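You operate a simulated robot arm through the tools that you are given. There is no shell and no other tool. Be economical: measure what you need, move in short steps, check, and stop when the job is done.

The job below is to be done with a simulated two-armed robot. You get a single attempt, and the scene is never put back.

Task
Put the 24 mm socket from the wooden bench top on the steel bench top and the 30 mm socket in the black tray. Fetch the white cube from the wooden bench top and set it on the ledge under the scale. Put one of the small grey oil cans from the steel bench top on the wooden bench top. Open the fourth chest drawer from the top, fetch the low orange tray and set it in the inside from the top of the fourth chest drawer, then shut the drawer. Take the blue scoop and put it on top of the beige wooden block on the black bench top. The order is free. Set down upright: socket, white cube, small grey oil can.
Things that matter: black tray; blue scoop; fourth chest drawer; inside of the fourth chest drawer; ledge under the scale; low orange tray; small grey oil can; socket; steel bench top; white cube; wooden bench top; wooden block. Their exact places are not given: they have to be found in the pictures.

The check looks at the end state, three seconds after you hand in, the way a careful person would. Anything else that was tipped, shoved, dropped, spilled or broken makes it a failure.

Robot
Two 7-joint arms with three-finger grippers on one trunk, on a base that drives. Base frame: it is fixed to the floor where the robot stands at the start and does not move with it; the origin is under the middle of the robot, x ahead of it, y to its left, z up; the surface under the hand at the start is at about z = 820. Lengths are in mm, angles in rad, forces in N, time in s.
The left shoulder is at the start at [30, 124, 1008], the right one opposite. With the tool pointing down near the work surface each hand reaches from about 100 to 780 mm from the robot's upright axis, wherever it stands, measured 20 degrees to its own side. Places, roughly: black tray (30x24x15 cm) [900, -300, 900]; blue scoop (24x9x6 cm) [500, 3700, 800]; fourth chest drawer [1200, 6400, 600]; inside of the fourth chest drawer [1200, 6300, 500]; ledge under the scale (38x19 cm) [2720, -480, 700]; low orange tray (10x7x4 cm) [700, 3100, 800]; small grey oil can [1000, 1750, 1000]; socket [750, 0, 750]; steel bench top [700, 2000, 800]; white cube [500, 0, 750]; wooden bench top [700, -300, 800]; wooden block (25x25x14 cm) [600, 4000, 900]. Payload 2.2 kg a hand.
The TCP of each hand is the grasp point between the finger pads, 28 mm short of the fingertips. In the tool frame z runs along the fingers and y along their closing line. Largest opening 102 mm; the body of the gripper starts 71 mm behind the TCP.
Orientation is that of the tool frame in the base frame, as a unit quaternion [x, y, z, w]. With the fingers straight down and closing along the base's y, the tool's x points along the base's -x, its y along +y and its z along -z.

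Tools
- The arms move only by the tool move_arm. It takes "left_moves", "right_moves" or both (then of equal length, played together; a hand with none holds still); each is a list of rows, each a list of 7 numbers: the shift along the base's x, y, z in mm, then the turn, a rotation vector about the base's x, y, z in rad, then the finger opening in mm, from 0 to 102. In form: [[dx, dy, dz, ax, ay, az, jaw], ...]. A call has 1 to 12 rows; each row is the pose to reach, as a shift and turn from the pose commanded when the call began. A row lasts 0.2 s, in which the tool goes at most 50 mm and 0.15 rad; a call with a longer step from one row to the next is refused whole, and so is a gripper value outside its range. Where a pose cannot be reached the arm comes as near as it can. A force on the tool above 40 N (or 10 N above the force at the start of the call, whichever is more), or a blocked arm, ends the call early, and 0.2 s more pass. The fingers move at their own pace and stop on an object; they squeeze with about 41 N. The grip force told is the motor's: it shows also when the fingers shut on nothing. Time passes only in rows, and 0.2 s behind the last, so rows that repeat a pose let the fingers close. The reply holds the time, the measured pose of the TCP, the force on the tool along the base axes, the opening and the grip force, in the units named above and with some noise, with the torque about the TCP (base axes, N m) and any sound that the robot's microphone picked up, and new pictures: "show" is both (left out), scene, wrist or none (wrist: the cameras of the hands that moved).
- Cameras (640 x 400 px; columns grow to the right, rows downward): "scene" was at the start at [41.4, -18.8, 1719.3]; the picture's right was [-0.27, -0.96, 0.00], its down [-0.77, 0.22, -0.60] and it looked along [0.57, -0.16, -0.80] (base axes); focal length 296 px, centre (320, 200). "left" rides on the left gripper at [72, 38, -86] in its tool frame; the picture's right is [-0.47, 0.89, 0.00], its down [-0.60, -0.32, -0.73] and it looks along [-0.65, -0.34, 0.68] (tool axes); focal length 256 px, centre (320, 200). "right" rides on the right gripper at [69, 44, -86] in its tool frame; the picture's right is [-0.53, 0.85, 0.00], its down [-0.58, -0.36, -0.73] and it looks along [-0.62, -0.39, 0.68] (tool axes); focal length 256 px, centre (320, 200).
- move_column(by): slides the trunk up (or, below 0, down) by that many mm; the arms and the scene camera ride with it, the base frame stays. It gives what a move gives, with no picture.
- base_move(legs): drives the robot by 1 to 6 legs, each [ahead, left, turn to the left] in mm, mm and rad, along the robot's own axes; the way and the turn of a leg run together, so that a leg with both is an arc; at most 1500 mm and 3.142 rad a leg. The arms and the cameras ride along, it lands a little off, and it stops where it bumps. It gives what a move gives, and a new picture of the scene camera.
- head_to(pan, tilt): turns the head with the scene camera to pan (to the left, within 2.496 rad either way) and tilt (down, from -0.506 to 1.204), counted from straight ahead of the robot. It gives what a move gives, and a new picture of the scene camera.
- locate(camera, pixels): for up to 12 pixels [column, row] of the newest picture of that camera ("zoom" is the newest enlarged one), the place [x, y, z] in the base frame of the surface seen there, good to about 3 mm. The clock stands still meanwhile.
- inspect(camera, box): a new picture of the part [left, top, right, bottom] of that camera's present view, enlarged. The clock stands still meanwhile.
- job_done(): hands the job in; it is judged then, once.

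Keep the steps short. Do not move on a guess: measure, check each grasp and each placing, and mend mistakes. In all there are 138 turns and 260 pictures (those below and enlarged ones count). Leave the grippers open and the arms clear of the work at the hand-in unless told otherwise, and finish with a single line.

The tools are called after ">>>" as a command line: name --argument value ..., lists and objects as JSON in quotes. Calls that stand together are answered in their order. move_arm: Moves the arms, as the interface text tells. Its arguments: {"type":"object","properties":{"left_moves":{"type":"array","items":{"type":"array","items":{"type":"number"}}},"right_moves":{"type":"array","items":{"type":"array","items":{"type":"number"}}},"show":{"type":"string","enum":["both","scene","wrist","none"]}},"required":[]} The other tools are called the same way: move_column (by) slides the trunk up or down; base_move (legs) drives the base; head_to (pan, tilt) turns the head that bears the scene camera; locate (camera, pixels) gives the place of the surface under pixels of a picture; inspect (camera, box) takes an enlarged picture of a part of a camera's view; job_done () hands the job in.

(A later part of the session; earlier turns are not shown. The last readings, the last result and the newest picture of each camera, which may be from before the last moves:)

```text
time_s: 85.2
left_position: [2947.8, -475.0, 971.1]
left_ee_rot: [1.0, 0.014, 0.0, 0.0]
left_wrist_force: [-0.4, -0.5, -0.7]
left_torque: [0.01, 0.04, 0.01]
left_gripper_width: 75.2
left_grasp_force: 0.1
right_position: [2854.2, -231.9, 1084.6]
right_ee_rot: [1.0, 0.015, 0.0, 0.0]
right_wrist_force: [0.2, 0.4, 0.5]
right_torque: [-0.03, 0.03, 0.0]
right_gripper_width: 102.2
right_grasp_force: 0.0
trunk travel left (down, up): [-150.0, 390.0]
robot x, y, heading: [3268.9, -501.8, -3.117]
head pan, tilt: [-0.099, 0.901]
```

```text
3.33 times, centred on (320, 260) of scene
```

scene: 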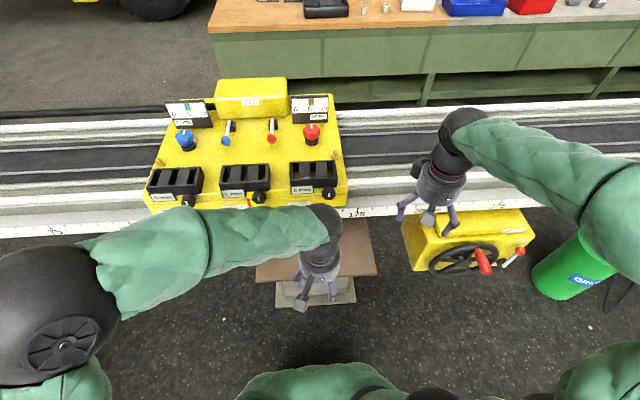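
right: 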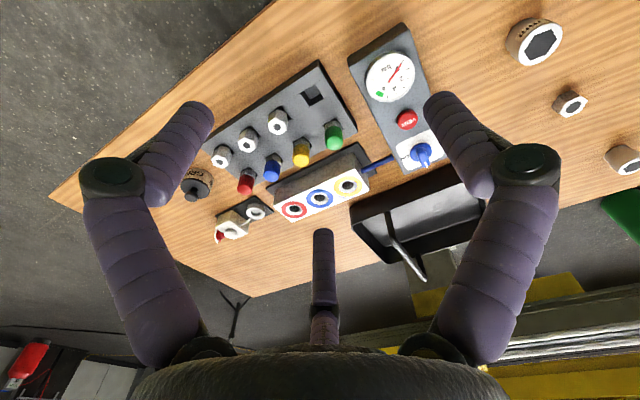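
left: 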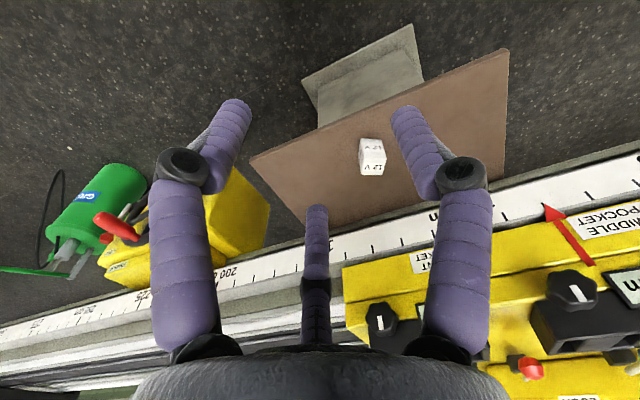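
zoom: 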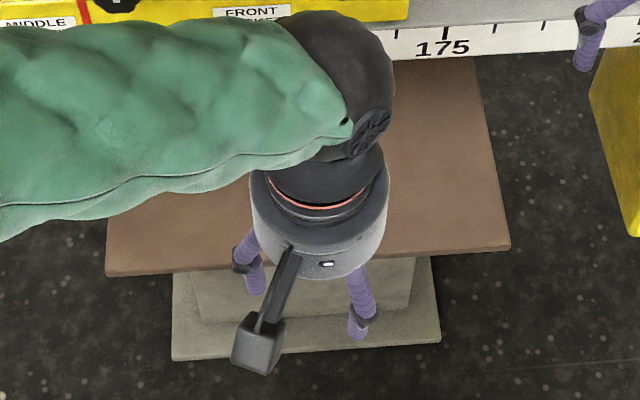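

The cube stands upright on the ledge. Raise the trunk and return round the rail end to the aisle behind the benches, facing −x.

>>> move_column --by 100

>>> base_move --legs '[[0, 0, -0.025], [0, 1450, 0], [0, 1450, 0], [0, 450, 0]]'

```text
time_s: 86.5
left_position: [2947.8, -475.9, 1070.6]
left_ee_rot: [1.0, 0.014, 0.001, 0.0]
left_wrist_force: [0.0, -1.0, 0.9]
left_torque: [-0.03, 0.0, 0.0]
left_gripper_width: 74.9
left_grasp_force: 0.1
right_position: [2854.5, -233.0, 1182.4]
right_ee_rot: [1.0, 0.014, 0.0, 0.0]
right_wrist_force: [-0.5, 0.2, 0.1]
right_torque: [0.02, -0.01, -0.01]
right_gripper_width: 102.2
right_grasp_force: 0.0
trunk travel left (down, up): [-250.0, 290.0]
robot x, y, heading: [3268.6, -503.4, -3.111]
head pan, tilt: [-0.099, 0.901]
```

```text
time_s: 103.3
left_position: [2895.8, -3828.1, 1071.2]
left_ee_rot: [1.0, -0.011, 0.0, 0.0]
left_wrist_force: [0.2, 0.3, 0.0]
left_torque: [0.07, 0.02, -0.02]
left_gripper_width: 75.0
left_grasp_force: 0.1
right_position: [2816.5, -3581.0, 1184.3]
right_ee_rot: [1.0, -0.009, 0.0, -0.001]
right_wrist_force: [0.2, 0.0, -0.1]
right_torque: [0.05, -0.02, 0.01]
right_gripper_width: 101.9
right_grasp_force: 0.2
trunk travel left (down, up): [-250.0, 290.0]
robot x, y, heading: [3220.3, -3872.5, 3.122]
head pan, tilt: [-0.099, 0.901]
```

scene: 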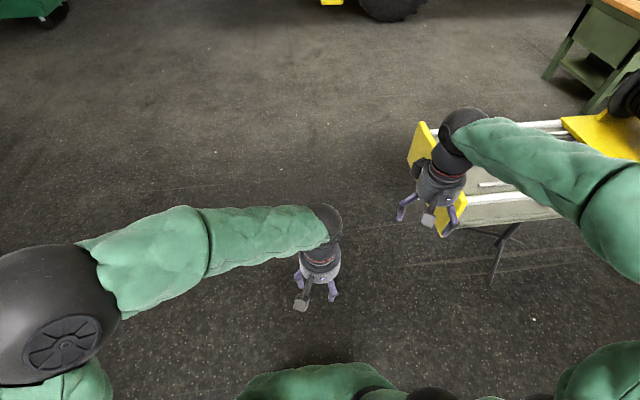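

>>> base_move --legs '[[840, 0, 0.02], [800, 0, 0], [0, -1300, 0], [0, -1300, 0]]'

```text
time_s: 123.8
left_position: [1289.8, -1251.8, 1071.2]
left_ee_rot: [1.0, -0.006, 0.0, 0.0]
left_wrist_force: [0.6, 0.1, -0.7]
left_torque: [-0.01, 0.04, 0.01]
left_gripper_width: 75.2
left_grasp_force: 0.1
right_position: [1208.4, -1005.6, 1184.1]
right_ee_rot: [1.0, -0.006, 0.001, 0.001]
right_wrist_force: [-0.6, 0.2, 0.1]
right_torque: [0.0, 0.0, 0.01]
right_gripper_width: 102.1
right_grasp_force: 0.0
trunk travel left (down, up): [-250.0, 290.0]
robot x, y, heading: [1610.3, -1294.5, 3.136]
head pan, tilt: [-0.099, 0.901]
```

scene: 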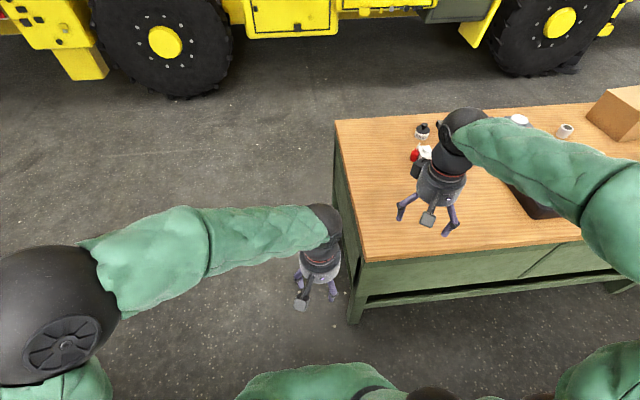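

>>> base_move --legs '[[0, -1180, 0.005], [110, 0, 0]]'

>>> head_to --pan 0.0 --tilt 0.95

```text
time_s: 130.5
left_position: [1187.2, -87.2, 1070.0]
left_ee_rot: [1.0, -0.002, 0.001, 0.0]
left_wrist_force: [-1.2, -0.5, -0.2]
left_torque: [0.0, -0.07, 0.01]
left_gripper_width: 75.0
left_grasp_force: 0.0
right_position: [1103.3, 158.2, 1182.3]
right_ee_rot: [1.0, -0.002, 0.001, 0.0]
right_wrist_force: [-0.8, -0.1, -0.9]
right_torque: [0.03, -0.03, 0.0]
right_gripper_width: 101.9
right_grasp_force: 0.0
trunk travel left (down, up): [-250.0, 290.0]
robot x, y, heading: [1511.4, -124.8, 3.14]
head pan, tilt: [-0.099, 0.901]
```

scene: 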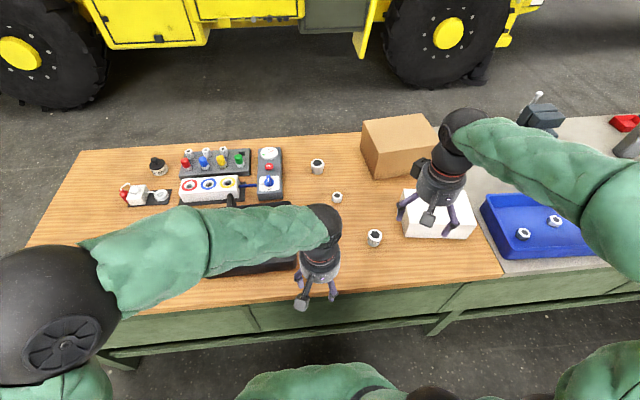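

```text
time_s: 131.2
left_position: [1188.4, -87.1, 1071.8]
left_ee_rot: [1.0, -0.002, 0.0, 0.0]
left_wrist_force: [-0.4, 0.2, 0.1]
left_torque: [0.0, 0.02, 0.0]
left_gripper_width: 75.0
left_grasp_force: 0.0
right_position: [1106.2, 158.2, 1183.6]
right_ee_rot: [1.0, -0.002, 0.0, 0.0]
right_wrist_force: [0.4, 0.8, 0.9]
right_torque: [-0.01, 0.01, 0.02]
right_gripper_width: 101.7
right_grasp_force: 0.0
trunk travel left (down, up): [-250.0, 290.0]
robot x, y, heading: [1511.6, -126.6, 3.136]
head pan, tilt: [0.0, 0.949]
```

scene: 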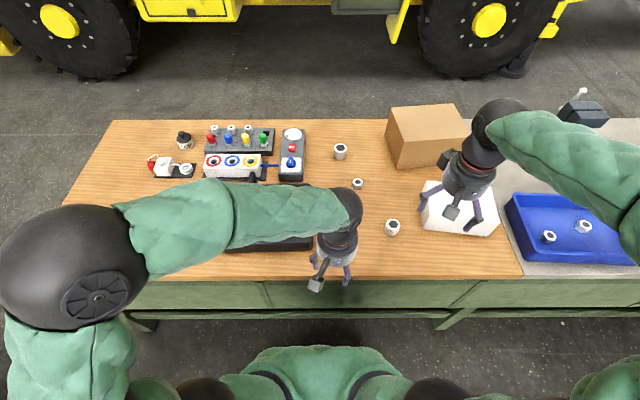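

Zoom on the socket at (392,227), and move the left hand aside (−y) and up to reveal the other and the tray.

>>> inspect --camera "scene" --box '[372, 210, 412, 240]'

>>> move_arm --left_moves '[[20, -40, 10, 0, 0, 0, 80], [40, -80, 20, 0, 0, 0, 80], [60, -120, 30, 0, 0, 0, 80], [80, -160, 40, 0, 0, 0, 80], [90, -205, 50, 0, 0, 0, 80], [100, -250, 60, 0, 0, 0, 80], [100, -290, 70, 0, 0, 0, 80], [100, -330, 70, 0, 0, 0, 80]]' --show "scene"

```text
13.33 times, centred on (392, 225) of scene
```

zoom: 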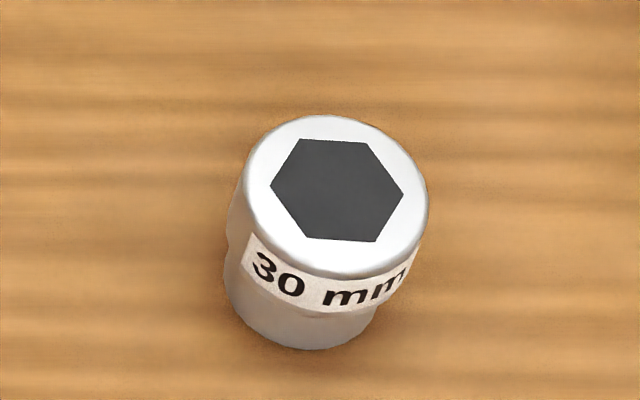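

```text
time_s: 132.9
left_position: [1288.7, -421.7, 1142.2]
left_ee_rot: [1.0, -0.002, 0.001, 0.0]
left_wrist_force: [-0.3, 0.1, -0.4]
left_torque: [-0.02, 0.0, -0.01]
left_gripper_width: 79.9
left_grasp_force: 0.1
right_position: [1106.0, 157.7, 1184.4]
right_ee_rot: [1.0, -0.001, 0.0, 0.0]
right_wrist_force: [0.7, -0.3, 0.5]
right_torque: [-0.03, -0.01, 0.0]
right_gripper_width: 102.0
right_grasp_force: 0.0
trunk travel left (down, up): [-250.0, 290.0]
robot x, y, heading: [1511.1, -119.6, 3.135]
head pan, tilt: [0.0, 0.949]
```

scene: 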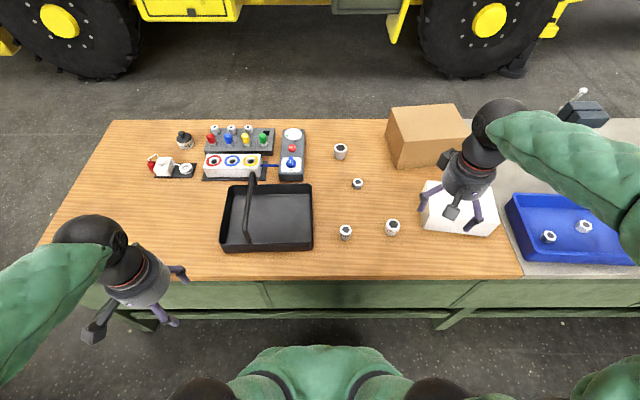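

Label says 30 mm. Check the other label and measure both sockets and the tray.

>>> inspect --camera "scene" --box '[325, 215, 365, 245]'

>>> locate --camera "scene" --pixels '[[392, 223], [388, 224], [397, 224], [346, 229], [342, 230], [350, 230], [285, 215], [305, 240], [285, 245], [300, 190], [248, 175], [242, 237]]'

```text
13.33 times, centred on (345, 230) of scene
```

zoom: 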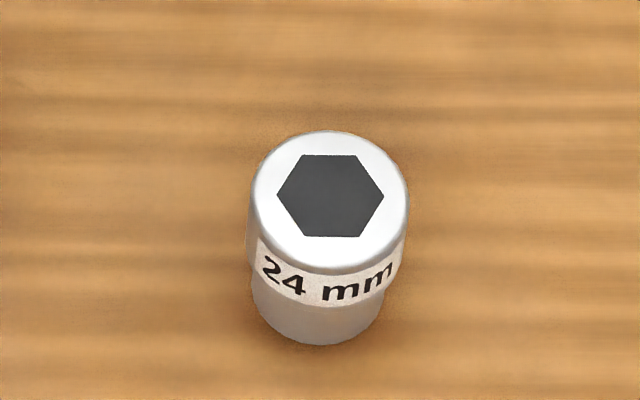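

```text
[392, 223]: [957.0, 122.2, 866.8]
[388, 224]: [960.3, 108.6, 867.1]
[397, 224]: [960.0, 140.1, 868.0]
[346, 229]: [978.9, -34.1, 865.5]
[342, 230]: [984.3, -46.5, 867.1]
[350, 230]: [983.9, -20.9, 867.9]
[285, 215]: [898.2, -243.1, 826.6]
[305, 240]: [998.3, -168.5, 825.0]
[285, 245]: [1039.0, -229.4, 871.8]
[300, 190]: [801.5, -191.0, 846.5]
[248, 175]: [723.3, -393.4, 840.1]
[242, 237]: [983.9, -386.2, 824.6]
```

24 mm confirmed. 30 mm socket centre ≈ (961,126), top 868; 24 mm ≈ (984,−34). I bring the right hand above the 30 mm socket.

>>> move_arm --right_moves '[[-35, -10, -20, 0, 0, 0, 80], [-70, -20, -40, 0, 0, 0, 80], [-110, -30, -55, 0, 0, 0, 80], [-145, -32, -80, 0, 0, 0, 80], [-145, -32, -130, 0, 0, 0, 80], [-145, -32, -180, 0, 0, 0, 80], [-145, -32, -230, 0, 0, 0, 80], [-145, -32, -250, 0, 0, 0, 80]]'

```text
time_s: 134.8
left_position: [1288.7, -422.2, 1141.4]
left_ee_rot: [1.0, -0.003, 0.0, -0.001]
left_wrist_force: [0.6, -0.3, 0.3]
left_torque: [0.01, -0.05, 0.04]
left_gripper_width: 79.9
left_grasp_force: 0.1
right_position: [961.2, 128.1, 933.7]
right_ee_rot: [1.0, -0.003, 0.0, 0.0]
right_wrist_force: [0.4, -0.6, 0.9]
right_torque: [0.0, 0.01, -0.01]
right_gripper_width: 80.0
right_grasp_force: 0.1
trunk travel left (down, up): [-250.0, 290.0]
robot x, y, heading: [1511.4, -123.2, 3.134]
head pan, tilt: [0.0, 0.949]
```

scene: 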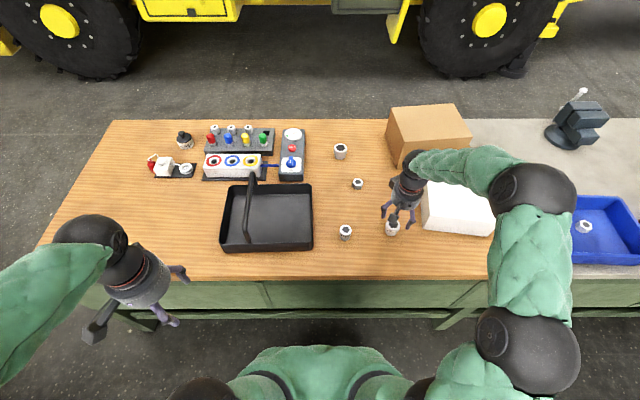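
right: 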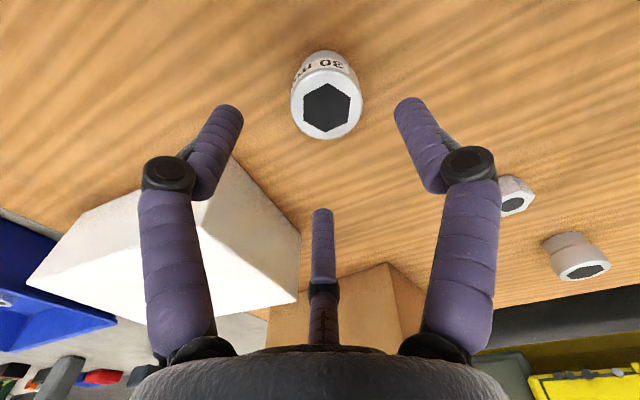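

>>> move_arm --right_moves '[[0, 0, -40, 0, 0, 0, 80], [0, 0, -77, 0, 0, 0, 80], [0, 0, -77, 0, 0, 0, 25], [0, 0, -77, 0, 0, 0, 25], [0, 0, -77, 0, 0, 0, 25]]' --show "wrist"

```text
time_s: 135.9
left_position: [1288.9, -420.7, 1141.2]
left_ee_rot: [1.0, -0.003, -0.001, 0.0]
left_wrist_force: [0.0, 0.1, 0.0]
left_torque: [-0.01, -0.02, -0.01]
left_gripper_width: 79.6
left_grasp_force: 0.0
right_position: [960.8, 128.3, 856.2]
right_ee_rot: [1.0, -0.002, 0.0, 0.0]
right_wrist_force: [-0.9, -1.2, 0.2]
right_torque: [0.04, -0.03, 0.02]
right_gripper_width: 44.6
right_grasp_force: 41.0
trunk travel left (down, up): [-250.0, 290.0]
robot x, y, heading: [1511.2, -122.0, 3.138]
head pan, tilt: [0.0, 0.949]
```

right: 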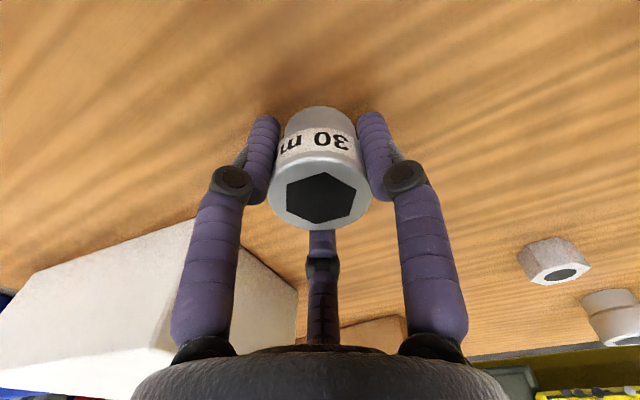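

Gripped at 44.6 mm. Lift and carry to the tray's free right-hand part near (905,−235).

>>> move_arm --right_moves '[[0, 0, 45, 0, 0, 0, 25], [0, 0, 90, 0, 0, 0, 25], [0, 0, 135, 0, 0, 0, 25], [-8, -45, 150, 0, 0, 0, 25], [-16, -93, 150, 0, 0, 0, 25], [-24, -141, 150, 0, 0, 0, 25], [-32, -189, 150, 0, 0, 0, 25], [-40, -237, 150, 0, 0, 0, 25], [-48, -285, 150, 0, 0, 0, 25], [-56, -333, 150, 0, 0, 0, 25], [-56, -363, 140, 0, 0, 0, 25], [-56, -363, 100, 0, 0, 0, 25]]'

```text
time_s: 138.6
left_position: [1287.2, -419.4, 1140.4]
left_ee_rot: [1.0, -0.002, 0.001, -0.001]
left_wrist_force: [-0.3, 0.2, -0.1]
left_torque: [0.02, -0.03, 0.0]
left_gripper_width: 80.1
left_grasp_force: 0.0
right_position: [903.1, -237.6, 955.6]
right_ee_rot: [1.0, -0.003, 0.0, 0.001]
right_wrist_force: [-1.2, 0.3, -1.1]
right_torque: [-0.01, -0.06, -0.02]
right_gripper_width: 44.5
right_grasp_force: 40.9
trunk travel left (down, up): [-250.0, 290.0]
robot x, y, heading: [1513.0, -122.2, 3.14]
head pan, tilt: [0.0, 0.949]
```

scene: 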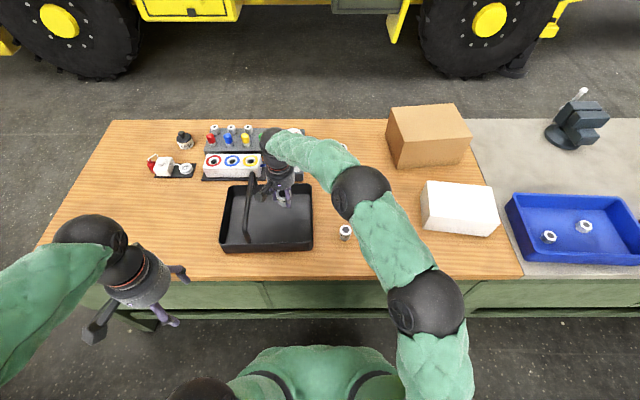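
right: 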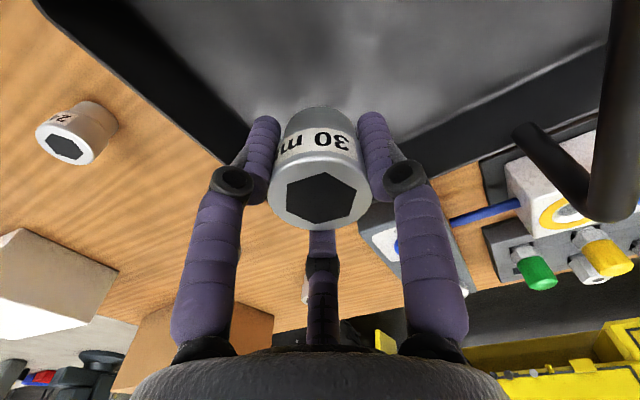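

>>> move_arm --right_moves '[[5, 0, -40, 0, 0, 0, 25], [5, 0, -75, 0, 0, 0, 25], [5, 0, -91, 0, 0, 0, 25], [5, 0, -94, 0, 0, 0, 25], [5, 0, -96, 0, 0, 0, 25], [5, 0, -97, 0, 0, 0, 25]]' --show "wrist"

```text
time_s: 139.9
left_position: [1288.2, -420.1, 1141.5]
left_ee_rot: [1.0, -0.002, 0.0, 0.0]
left_wrist_force: [0.0, 0.0, 0.6]
left_torque: [0.0, -0.02, 0.0]
left_gripper_width: 80.1
left_grasp_force: 0.0
right_position: [908.5, -236.6, 859.4]
right_ee_rot: [1.0, -0.002, 0.0, 0.0]
right_wrist_force: [-0.2, 0.2, 0.8]
right_torque: [0.0, -0.03, 0.01]
right_gripper_width: 44.4
right_grasp_force: 40.9
trunk travel left (down, up): [-250.0, 290.0]
robot x, y, heading: [1513.2, -122.2, 3.132]
head pan, tilt: [0.0, 0.949]
```

right: 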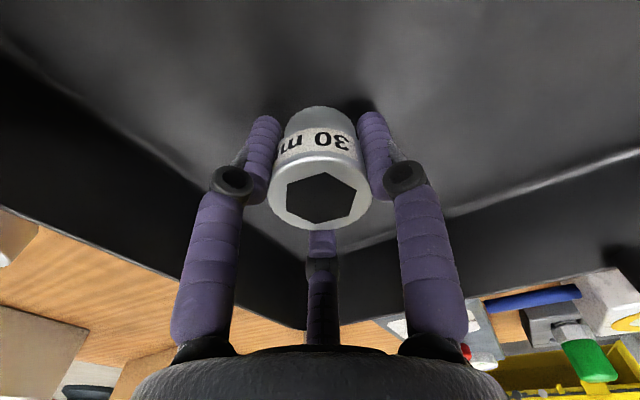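

>>> move_arm --right_moves '[[0, 0, -1.5, 0, 0, 0, 25], [0, 0, -3, 0, 0, 0, 25], [0, 0, -4, 0, 0, 0, 25]]' --show "none"

```text
time_s: 140.8
left_position: [1290.1, -421.0, 1142.7]
left_ee_rot: [1.0, -0.003, -0.002, -0.001]
left_wrist_force: [-0.1, 0.0, -0.3]
left_torque: [0.02, 0.01, 0.01]
left_gripper_width: 79.9
left_grasp_force: 0.0
right_position: [908.9, -238.5, 860.1]
right_ee_rot: [1.0, -0.003, -0.003, 0.002]
right_wrist_force: [4.3, -0.5, 25.0]
right_torque: [0.27, -0.54, -0.01]
right_gripper_width: 44.5
right_grasp_force: 40.5
trunk travel left (down, up): [-250.0, 290.0]
robot x, y, heading: [1511.7, -127.2, 3.132]
head pan, tilt: [0.0, 0.949]
```

Contact. Ease up, open to 66, rise and clear towards the 24 mm socket.

>>> move_arm --right_moves '[[0, 0, -0.5, 0, 0, 0, 30], [0, 0, -0.5, 0, 0, 0, 66], [0, 0, -0.5, 0, 0, 0, 66], [0, 0, 40, 0, 0, 0, 66], [0, 0, 85, 0, 0, 0, 66], [0, 0, 130, 0, 0, 0, 66], [15, 45, 140, 0, 0, 0, 72], [30, 90, 140, 0, 0, 0, 72], [45, 135, 140, 0, 0, 0, 72], [60, 175, 130, 0, 0, 0, 72], [75, 203, 100, 0, 0, 0, 72], [75, 203, 75, 0, 0, 0, 72]]'

>>> inspect --camera "scene" --box '[200, 160, 400, 270]'

```text
time_s: 143.3
left_position: [1287.8, -420.5, 1142.2]
left_ee_rot: [1.0, -0.002, 0.0, 0.0]
left_wrist_force: [-0.6, 0.8, -0.3]
left_torque: [0.01, -0.02, 0.01]
left_gripper_width: 79.8
left_grasp_force: 0.0
right_position: [983.9, -33.3, 931.3]
right_ee_rot: [1.0, -0.002, 0.0, -0.001]
right_wrist_force: [-0.3, 0.5, -0.8]
right_torque: [-0.02, -0.01, 0.01]
right_gripper_width: 72.2
right_grasp_force: 0.0
trunk travel left (down, up): [-250.0, 290.0]
robot x, y, heading: [1511.7, -125.8, 3.139]
head pan, tilt: [0.0, 0.949]
```

scene: 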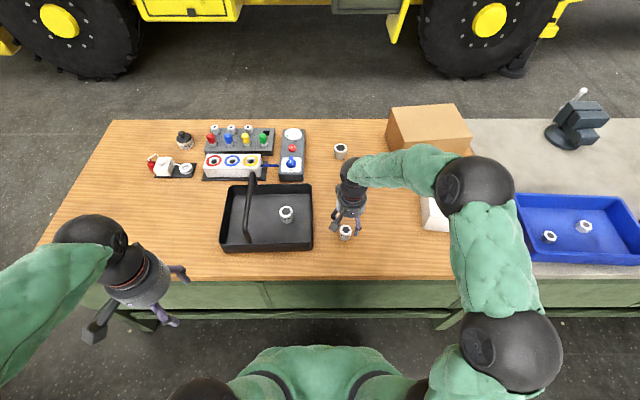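
right: 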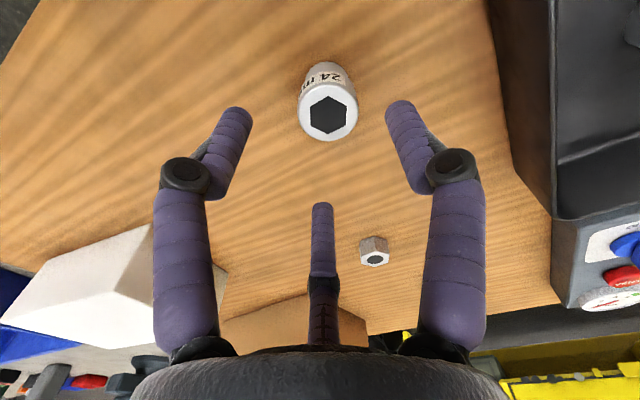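

```text
3.20 times, centred on (300, 215) of scene
```

zoom: 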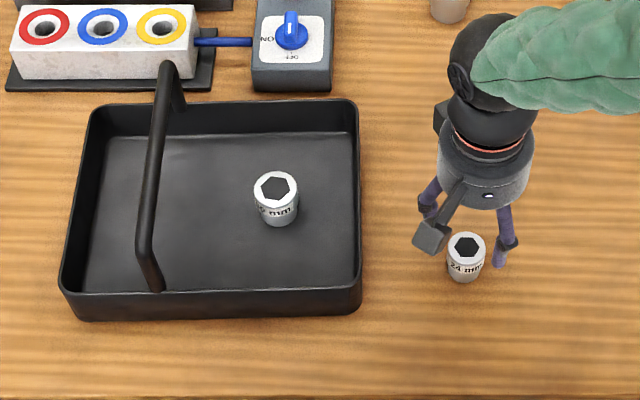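

30 mm socket stands upright in the tray. Now grasp the 24 mm socket.

>>> move_arm --right_moves '[[0, -1, -40, 0, 0, 0, 72], [0, -1, -75, 0, 0, 0, 72], [0, -1, -75, 0, 0, 0, 20], [0, -1, -75, 0, 0, 0, 20], [0, -1, -75, 0, 0, 0, 20], [0, -1, -30, 0, 0, 0, 20], [0, -1, 20, 0, 0, 0, 20], [0, -1, 65, 0, 0, 0, 20], [30, 10, 100, 0, 0, 0, 20], [60, 30, 130, 0, 0, 0, 20], [90, 50, 150, 0, 0, 0, 20]]'

```text
time_s: 145.8
left_position: [1288.8, -420.6, 1141.7]
left_ee_rot: [1.0, -0.003, 0.0, 0.0]
left_wrist_force: [-0.7, 0.5, -0.2]
left_torque: [-0.01, 0.06, 0.0]
left_gripper_width: 79.9
left_grasp_force: 0.1
right_position: [1075.3, 13.7, 1078.4]
right_ee_rot: [1.0, -0.002, 0.001, 0.001]
right_wrist_force: [0.3, 0.0, -1.5]
right_torque: [0.0, -0.02, 0.03]
right_gripper_width: 41.0
right_grasp_force: 40.5
trunk travel left (down, up): [-250.0, 290.0]
robot x, y, heading: [1509.1, -122.1, 3.141]
head pan, tilt: [0.0, 0.949]
```

scene: 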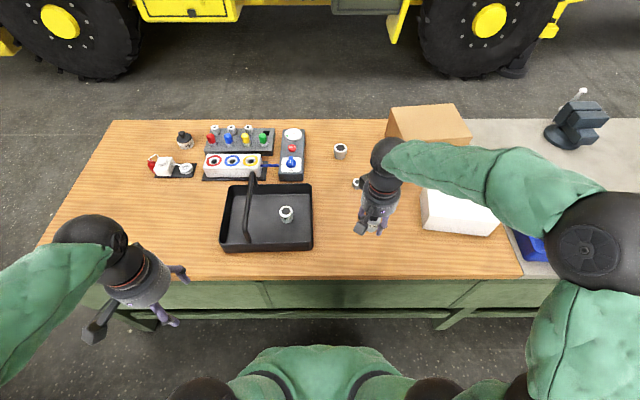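
right: 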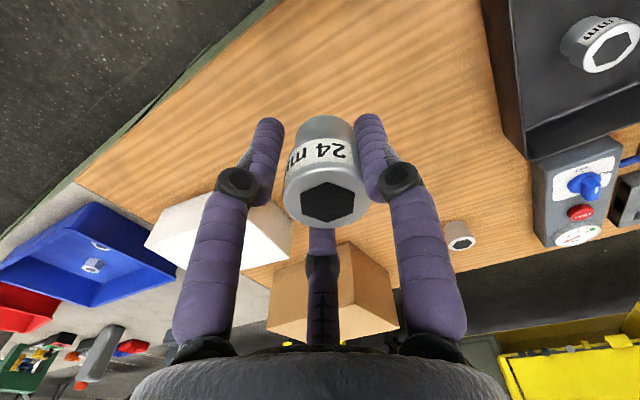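

Gripped. Strafe right along the steel bench.

>>> base_move --legs '[[0, -1380, 0]]'

```text
time_s: 152.6
left_position: [1294.5, 947.1, 1141.5]
left_ee_rot: [1.0, -0.002, 0.0, -0.001]
left_wrist_force: [-0.7, 0.0, -0.1]
left_torque: [0.01, -0.01, -0.03]
left_gripper_width: 80.1
left_grasp_force: 0.1
right_position: [1080.3, 1380.9, 1078.4]
right_ee_rot: [1.0, -0.001, 0.0, 0.0]
right_wrist_force: [-0.3, 0.8, -0.7]
right_torque: [-0.02, -0.05, -0.03]
right_gripper_width: 40.2
right_grasp_force: 40.7
trunk travel left (down, up): [-250.0, 290.0]
robot x, y, heading: [1517.1, 1242.4, 3.139]
head pan, tilt: [0.0, 0.949]
```

scene: 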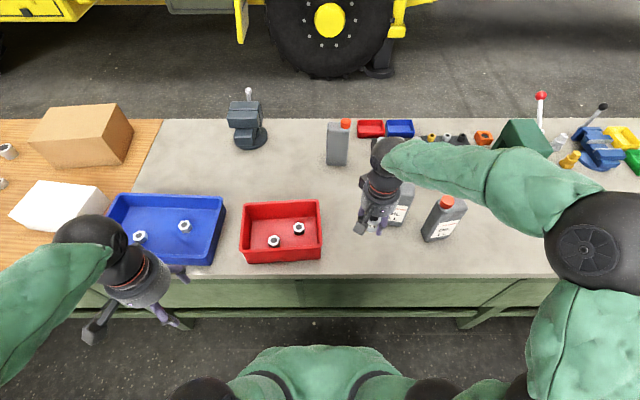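

>>> locate --camera "scene" --pixels '[[345, 250], [290, 175], [320, 203], [320, 260], [385, 222], [446, 202], [407, 187], [346, 124], [408, 225], [430, 240], [335, 165], [455, 237]]'

>>> inspect --camera "scene" --box '[310, 100, 480, 260]'

```text
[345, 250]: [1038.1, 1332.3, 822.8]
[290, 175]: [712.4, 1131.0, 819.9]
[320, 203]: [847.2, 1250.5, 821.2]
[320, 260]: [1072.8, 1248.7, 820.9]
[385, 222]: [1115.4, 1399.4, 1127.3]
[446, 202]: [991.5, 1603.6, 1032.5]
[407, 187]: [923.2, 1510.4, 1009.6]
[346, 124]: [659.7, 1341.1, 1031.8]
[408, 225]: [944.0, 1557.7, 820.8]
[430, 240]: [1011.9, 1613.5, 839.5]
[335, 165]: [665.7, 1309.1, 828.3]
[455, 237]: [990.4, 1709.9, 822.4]
```

```text
2.50 times, centred on (395, 180) of scene
```

zoom: 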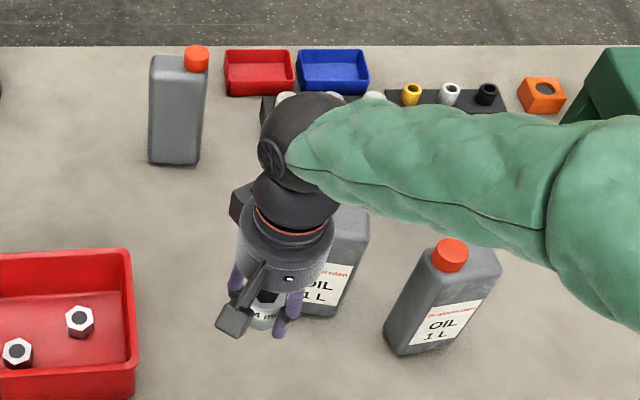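

The spot around (950,1335) between red box (edge y≈1250) and the cans is free. Take the socket there.

>>> move_arm --right_moves '[[-40, -15, -10, 0, 0, 0, 20], [-80, -30, -20, 0, 0, 0, 20], [-120, -46, -40, 0, 0, 0, 20], [-130, -46, -85, 0, 0, 0, 20], [-130, -46, -130, 0, 0, 0, 20], [-130, -46, -170, 0, 0, 0, 20], [-130, -46, -195, 0, 0, 0, 20], [-130, -46, -210, 0, 0, 0, 20]]'

```text
time_s: 154.4
left_position: [1293.5, 947.0, 1141.4]
left_ee_rot: [1.0, -0.001, 0.0, -0.001]
left_wrist_force: [-0.3, 0.0, 0.4]
left_torque: [0.0, 0.0, 0.01]
left_gripper_width: 79.9
left_grasp_force: 0.0
right_position: [949.8, 1333.8, 868.8]
right_ee_rot: [1.0, -0.001, 0.0, 0.0]
right_wrist_force: [-0.6, 0.7, -1.1]
right_torque: [0.01, 0.01, -0.02]
right_gripper_width: 40.4
right_grasp_force: 41.4
trunk travel left (down, up): [-250.0, 290.0]
robot x, y, heading: [1518.0, 1241.9, 3.139]
head pan, tilt: [0.0, 0.949]
```

scene: 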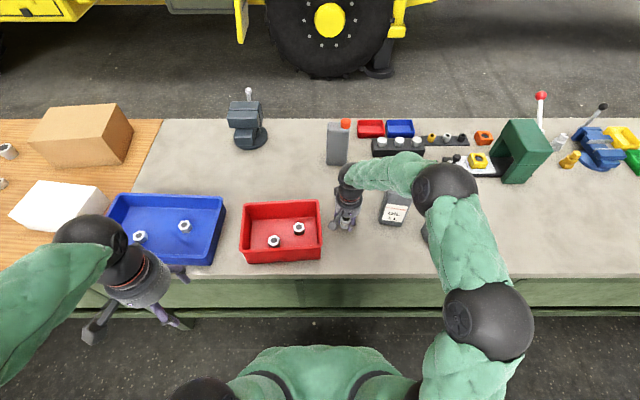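
right: 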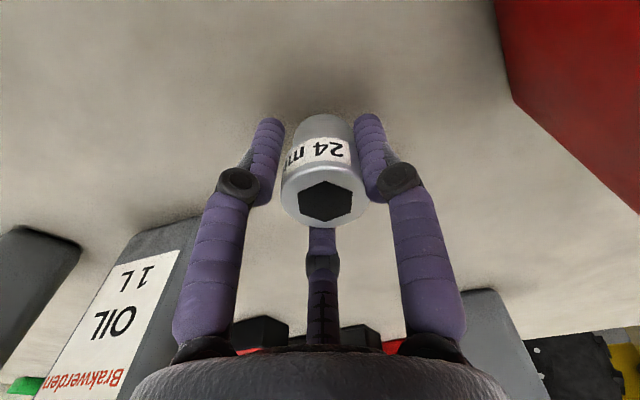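

>>> move_arm --right_moves '[[0, 0, -8, 0, 0, 0, 20], [0, 0, -11, 0, 0, 0, 20], [0, 0, -13, 0, 0, 0, 20], [0, 0, -15, 0, 0, 0, 20], [0, 0, -16, 0, 0, 0, 20]]' --show "none"

```text
time_s: 155.6
left_position: [1295.9, 946.0, 1140.9]
left_ee_rot: [1.0, -0.002, -0.001, 0.0]
left_wrist_force: [0.4, -0.6, 0.0]
left_torque: [0.03, -0.01, 0.02]
left_gripper_width: 79.9
left_grasp_force: 0.0
right_position: [948.4, 1333.7, 855.2]
right_ee_rot: [1.0, -0.002, -0.003, 0.0]
right_wrist_force: [5.7, -2.2, 24.4]
right_torque: [-0.19, -0.55, 0.01]
right_gripper_width: 40.4
right_grasp_force: 41.1
trunk travel left (down, up): [-250.0, 290.0]
robot x, y, heading: [1517.2, 1245.0, 3.135]
head pan, tilt: [0.0, 0.949]
```

Contact. Release and rise, then retract toward the robot.

>>> move_arm --right_moves '[[0, 0, 2, 0, 0, 0, 25], [0, 0, 2, 0, 0, 0, 66], [0, 0, 2, 0, 0, 0, 66], [0, 0, 45, 0, 0, 0, 66], [0, 0, 90, 0, 0, 0, 66], [0, 0, 135, 0, 0, 0, 66], [0, 0, 180, 0, 0, 0, 66], [20, 0, 220, 0, 0, 0, 66], [60, 0, 245, 0, 0, 0, 66], [100, 0, 260, 0, 0, 0, 66], [140, 0, 270, 0, 0, 0, 66], [180, 0, 280, 0, 0, 0, 66]]'

>>> inspect --camera "scene" --box '[310, 100, 480, 260]'

```text
time_s: 158.2
left_position: [1295.1, 947.4, 1142.4]
left_ee_rot: [1.0, -0.001, 0.0, 0.001]
left_wrist_force: [0.1, 0.0, 0.8]
left_torque: [-0.03, 0.01, 0.01]
left_gripper_width: 80.0
left_grasp_force: 0.0
right_position: [1132.5, 1333.7, 1133.1]
right_ee_rot: [1.0, -0.001, 0.0, -0.001]
right_wrist_force: [0.9, 0.1, -0.2]
right_torque: [-0.01, 0.03, -0.01]
right_gripper_width: 66.0
right_grasp_force: 0.0
trunk travel left (down, up): [-250.0, 290.0]
robot x, y, heading: [1514.3, 1244.5, 3.138]
head pan, tilt: [0.0, 0.949]
```

scene: 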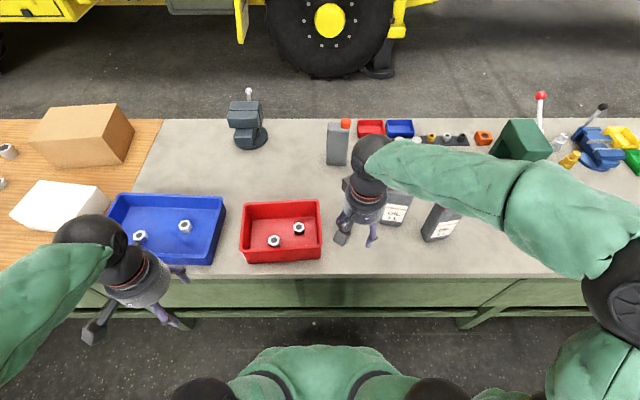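
right: 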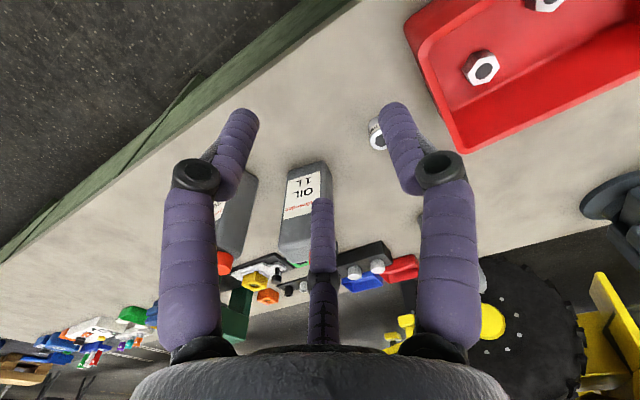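

```text
2.50 times, centred on (395, 180) of scene
```

zoom: 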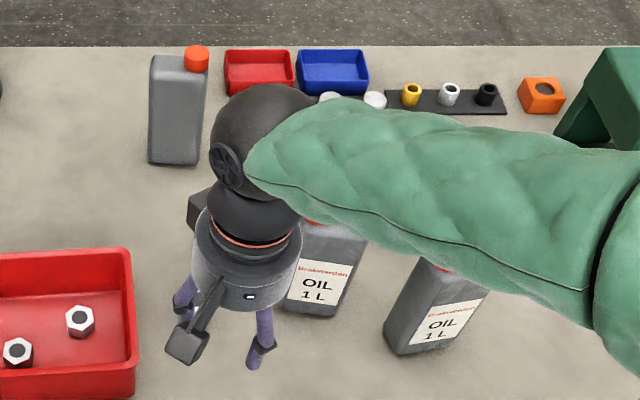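

The 24 mm socket stands on the steel bench. Now move the right hand aside to see the cans clearly.

>>> move_arm --right_moves '[[30, 30, 15, 0, 0, 0, 100], [60, 60, 30, 0, 0, 0, 100], [85, 100, 40, 0, 0, 0, 100], [100, 145, 40, 0, 0, 0, 100], [110, 190, 40, 0, 0, 0, 100], [110, 235, 40, 0, 0, 0, 100], [110, 280, 40, 0, 0, 0, 100], [110, 325, 40, 0, 0, 0, 100], [110, 360, 40, 0, 0, 0, 100]]' --show "none"

>>> head_to --pan -0.35 --tilt 0.8

>>> inspect --camera "scene" --box '[200, 140, 380, 280]'

```text
time_s: 160.2
left_position: [1294.8, 947.8, 1141.9]
left_ee_rot: [1.0, -0.002, 0.001, 0.0]
left_wrist_force: [0.8, 0.5, -0.5]
left_torque: [-0.05, -0.01, 0.01]
left_gripper_width: 80.1
left_grasp_force: 0.0
right_position: [1243.4, 1695.3, 1173.2]
right_ee_rot: [1.0, 0.0, -0.001, 0.0]
right_wrist_force: [-0.2, 0.2, 0.1]
right_torque: [0.03, -0.01, -0.01]
right_gripper_width: 99.8
right_grasp_force: 0.1
trunk travel left (down, up): [-250.0, 290.0]
robot x, y, heading: [1516.4, 1243.1, 3.139]
head pan, tilt: [0.0, 0.949]
```

```text
time_s: 161.0
left_position: [1292.9, 945.8, 1140.3]
left_ee_rot: [1.0, -0.002, 0.0, 0.0]
left_wrist_force: [0.0, -0.2, -0.8]
left_torque: [0.01, 0.0, 0.02]
left_gripper_width: 79.8
left_grasp_force: 0.0
right_position: [1242.9, 1693.5, 1173.3]
right_ee_rot: [1.0, -0.001, 0.001, -0.001]
right_wrist_force: [-0.2, 0.3, 0.0]
right_torque: [0.01, 0.03, -0.01]
right_gripper_width: 100.1
right_grasp_force: 0.0
trunk travel left (down, up): [-250.0, 290.0]
robot x, y, heading: [1516.9, 1243.4, 3.131]
head pan, tilt: [-0.351, 0.799]
```

scene: 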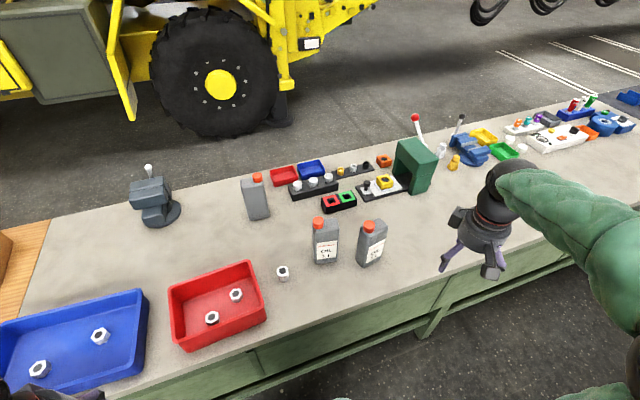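

```text
2.86 times, centred on (290, 210) of scene
```

zoom: 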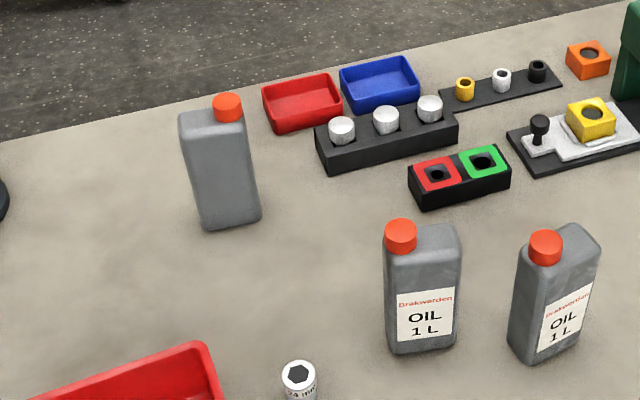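

>>> locate --camera "zoom" --pixels '[[396, 350], [456, 342], [392, 262], [455, 258], [462, 230], [430, 225], [401, 222], [401, 250], [522, 350], [575, 350], [545, 235], [590, 232]]'

```text
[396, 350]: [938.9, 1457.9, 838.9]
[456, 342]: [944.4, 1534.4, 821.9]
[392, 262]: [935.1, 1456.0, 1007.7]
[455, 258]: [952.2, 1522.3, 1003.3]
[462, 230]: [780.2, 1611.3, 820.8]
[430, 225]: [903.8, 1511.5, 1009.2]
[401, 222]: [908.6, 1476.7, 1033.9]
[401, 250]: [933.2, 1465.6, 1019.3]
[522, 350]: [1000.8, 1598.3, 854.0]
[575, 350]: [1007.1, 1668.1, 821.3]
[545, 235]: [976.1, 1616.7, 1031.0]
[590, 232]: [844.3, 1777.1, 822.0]
```

I'll take the middle can with the left hand (clear elbow side). Strafe right 330 mm.

>>> base_move --legs '[[0, -330, 0]]'

>>> head_to --pan 0.25 --tilt 0.95

>>> inspect --camera "scene" --box '[270, 140, 430, 260]'

```text
time_s: 163.2
left_position: [1292.8, 1280.7, 1141.7]
left_ee_rot: [1.0, -0.007, 0.001, 0.0]
left_wrist_force: [-0.3, 0.4, 0.0]
left_torque: [-0.03, -0.02, -0.02]
left_gripper_width: 80.0
left_grasp_force: 0.1
right_position: [1250.8, 2027.8, 1173.0]
right_ee_rot: [1.0, -0.006, 0.0, 0.001]
right_wrist_force: [-0.5, 0.6, -0.2]
right_torque: [-0.07, -0.02, 0.03]
right_gripper_width: 100.0
right_grasp_force: 0.1
trunk travel left (down, up): [-250.0, 290.0]
robot x, y, heading: [1520.4, 1573.2, 3.131]
head pan, tilt: [-0.351, 0.799]
```

scene: 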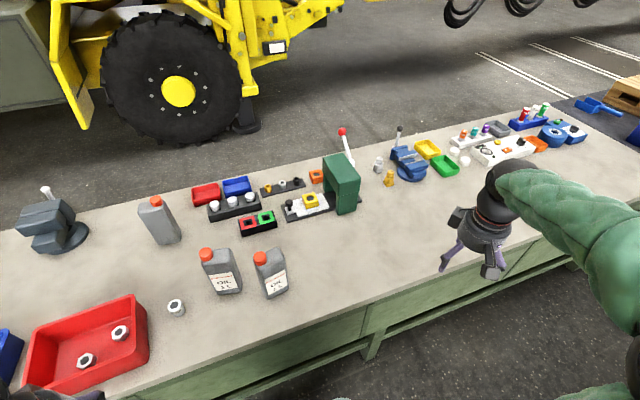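

```text
time_s: 164.2
left_position: [1293.7, 1279.4, 1142.4]
left_ee_rot: [1.0, -0.006, 0.0, 0.0]
left_wrist_force: [-0.2, 0.1, -0.3]
left_torque: [0.01, -0.02, 0.04]
left_gripper_width: 80.1
left_grasp_force: 0.1
right_position: [1247.9, 2026.8, 1173.1]
right_ee_rot: [1.0, -0.006, 0.0, 0.0]
right_wrist_force: [-0.7, 0.5, -0.5]
right_torque: [-0.02, 0.02, 0.03]
right_gripper_width: 99.9
right_grasp_force: 0.1
trunk travel left (down, up): [-250.0, 290.0]
robot x, y, heading: [1519.7, 1575.0, 3.131]
head pan, tilt: [0.25, 0.949]
```

scene: 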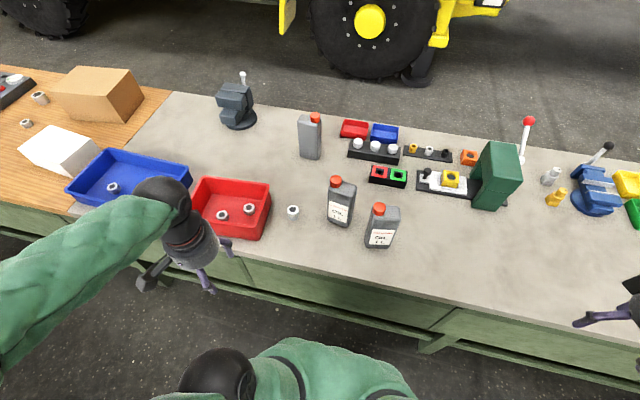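

```text
3.33 times, centred on (350, 200) of scene
```

zoom: 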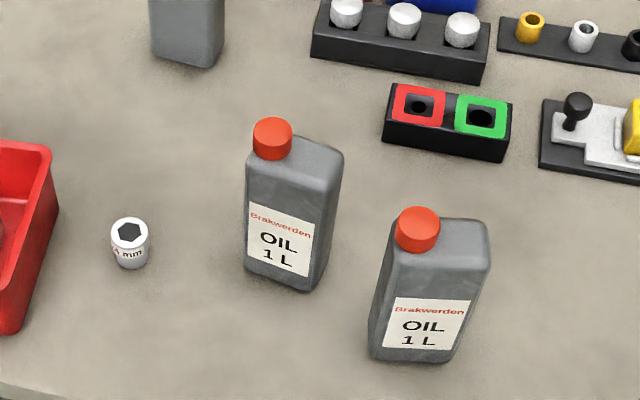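

>>> locate --camera "zoom" --pixels '[[250, 200], [318, 222], [336, 180], [306, 285], [252, 268], [338, 155], [325, 180], [285, 130], [335, 200], [324, 280], [310, 225], [290, 160]]'

```text
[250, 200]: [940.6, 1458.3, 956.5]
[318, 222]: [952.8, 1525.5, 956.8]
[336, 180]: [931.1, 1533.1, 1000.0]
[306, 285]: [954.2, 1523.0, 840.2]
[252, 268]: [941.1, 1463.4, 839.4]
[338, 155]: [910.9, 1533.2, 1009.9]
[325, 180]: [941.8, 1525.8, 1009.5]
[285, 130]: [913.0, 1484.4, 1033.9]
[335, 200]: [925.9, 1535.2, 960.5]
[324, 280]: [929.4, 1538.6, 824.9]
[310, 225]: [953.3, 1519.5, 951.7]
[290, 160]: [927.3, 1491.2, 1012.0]
```

Middle can: front face runs (941,1458)→(953,1526) (yaw −0.18), centre ≈ (922,1496), width ≈74, cap top 1034. Bring the left hand above it with matching yaw.

>>> move_arm --left_moves '[[-42, 24, 0, 0, 0, -0.02, 100], [-84, 48, 0, 0, 0, -0.04, 102], [-126, 72, 0, 0, 0, -0.06, 102], [-168, 96, 0, 0, 0, -0.08, 102], [-210, 120, 0, 0, 0, -0.1, 102], [-252, 144, 0, 0, 0, -0.12, 102], [-294, 170, 0, 0, 0, -0.14, 102], [-336, 196, 0, 0, 0, -0.16, 102], [-371, 216, 0, 0, 0, -0.168, 102], [-371, 216, -35, 0, 0, -0.168, 102]]'

```text
time_s: 166.4
left_position: [923.2, 1495.2, 1105.7]
left_ee_rot: [0.996, -0.09, 0.0, 0.0]
left_wrist_force: [1.1, 0.0, 0.1]
left_torque: [0.03, -0.01, 0.02]
left_gripper_width: 101.9
left_grasp_force: 0.2
right_position: [1248.1, 2027.4, 1173.0]
right_ee_rot: [1.0, -0.005, 0.0, 0.001]
right_wrist_force: [-0.2, 0.0, 0.5]
right_torque: [0.01, 0.0, 0.02]
right_gripper_width: 100.0
right_grasp_force: 0.1
trunk travel left (down, up): [-250.0, 290.0]
robot x, y, heading: [1518.6, 1571.9, 3.128]
head pan, tilt: [0.25, 0.949]
```

scene: 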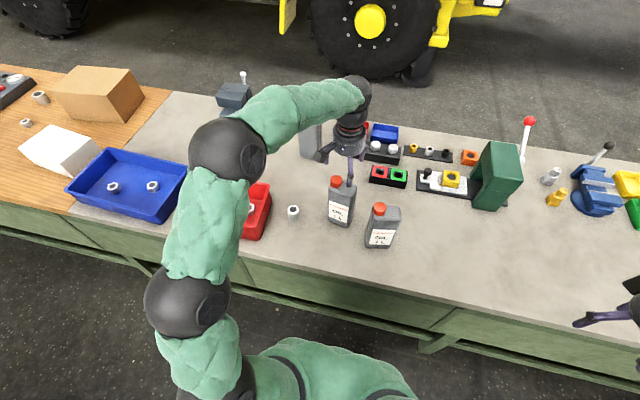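
left: 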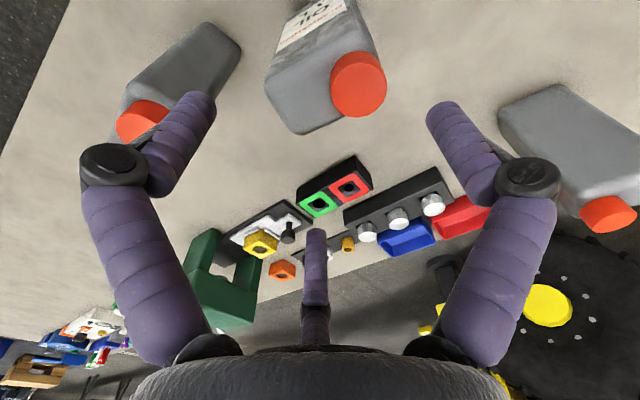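

>>> locate --camera "left" --pixels '[[272, 85], [300, 128], [335, 118], [358, 80], [370, 45], [305, 20], [270, 75], [285, 105], [320, 90], [345, 45]]'

>>> inspect --camera "left" --box '[220, 0, 430, 140]'

```text
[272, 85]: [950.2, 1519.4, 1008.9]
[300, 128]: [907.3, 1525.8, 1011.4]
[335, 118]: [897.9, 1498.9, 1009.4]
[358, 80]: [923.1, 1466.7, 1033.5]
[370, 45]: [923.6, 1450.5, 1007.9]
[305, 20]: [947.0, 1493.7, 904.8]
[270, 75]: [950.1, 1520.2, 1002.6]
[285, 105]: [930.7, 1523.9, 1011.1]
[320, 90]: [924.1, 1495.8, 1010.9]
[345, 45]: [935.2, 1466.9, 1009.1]
```

```text
2.86 times, centred on (325, 70) of left
```

zoom: 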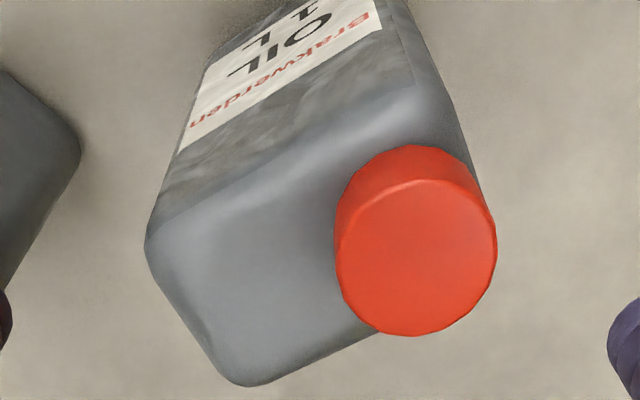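

Can centre is about 5 mm further in −y. Shift and descend to 975, then close.

>>> move_arm --left_moves '[[0, -5, -10, 0, 0, 0, 102], [0, -5, -50, 0, 0, 0, 102], [0, -5, -90, 0, 0, 0, 102], [0, -5, -130, 0, 0, 0, 102]]' --show "wrist"

```text
time_s: 167.4
left_position: [922.3, 1490.6, 975.0]
left_ee_rot: [0.996, -0.09, 0.001, 0.0]
left_wrist_force: [-1.2, 0.3, 0.5]
left_torque: [0.01, -0.02, 0.01]
left_gripper_width: 101.9
left_grasp_force: 0.0
right_position: [1248.4, 2026.9, 1172.0]
right_ee_rot: [1.0, -0.005, 0.0, 0.0]
right_wrist_force: [-0.2, -1.0, -0.3]
right_torque: [0.0, -0.03, -0.02]
right_gripper_width: 100.2
right_grasp_force: 0.1
trunk travel left (down, up): [-250.0, 290.0]
robot x, y, heading: [1520.9, 1573.4, 3.126]
head pan, tilt: [0.25, 0.949]
```

left: 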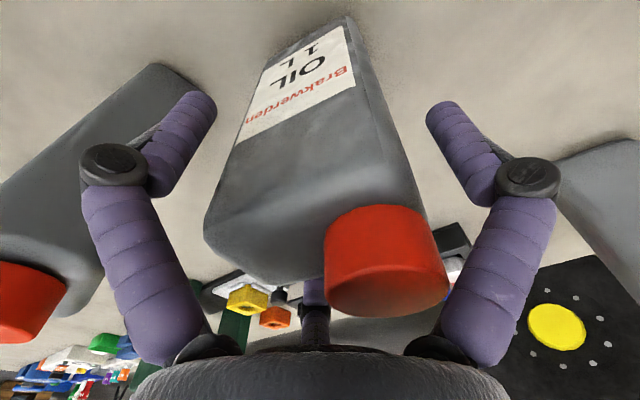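

>>> move_arm --left_moves '[[0, 0, 0, 0, 0, 0, 85], [0, 0, 0, 0, 0, 0, 76], [0, 0, 0, 0, 0, 0, 60], [0, 0, 0, 0, 0, 0, 60], [0, 0, 0, 0, 0, 0, 60]]' --show "wrist"

```text
time_s: 168.6
left_position: [922.3, 1490.3, 976.3]
left_ee_rot: [0.996, -0.09, -0.002, 0.0]
left_wrist_force: [-3.7, -2.6, 6.0]
left_torque: [0.34, 0.21, 0.11]
left_gripper_width: 64.9
left_grasp_force: 40.7
right_position: [1248.6, 2027.1, 1172.6]
right_ee_rot: [1.0, -0.006, 0.0, 0.0]
right_wrist_force: [0.5, 0.5, 0.5]
right_torque: [-0.01, -0.04, -0.02]
right_gripper_width: 99.9
right_grasp_force: 0.2
trunk travel left (down, up): [-250.0, 290.0]
robot x, y, heading: [1518.1, 1576.7, 3.126]
head pan, tilt: [0.25, 0.949]
```

left: 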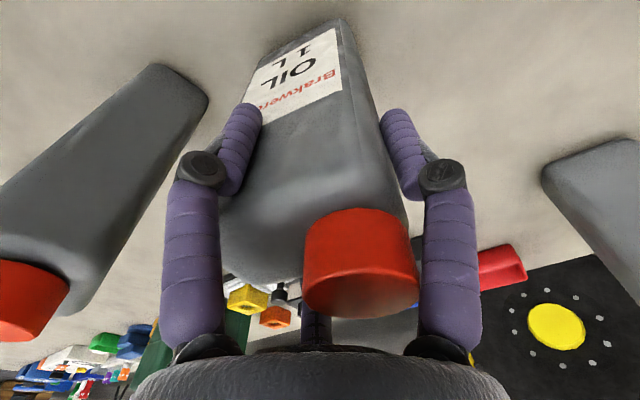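

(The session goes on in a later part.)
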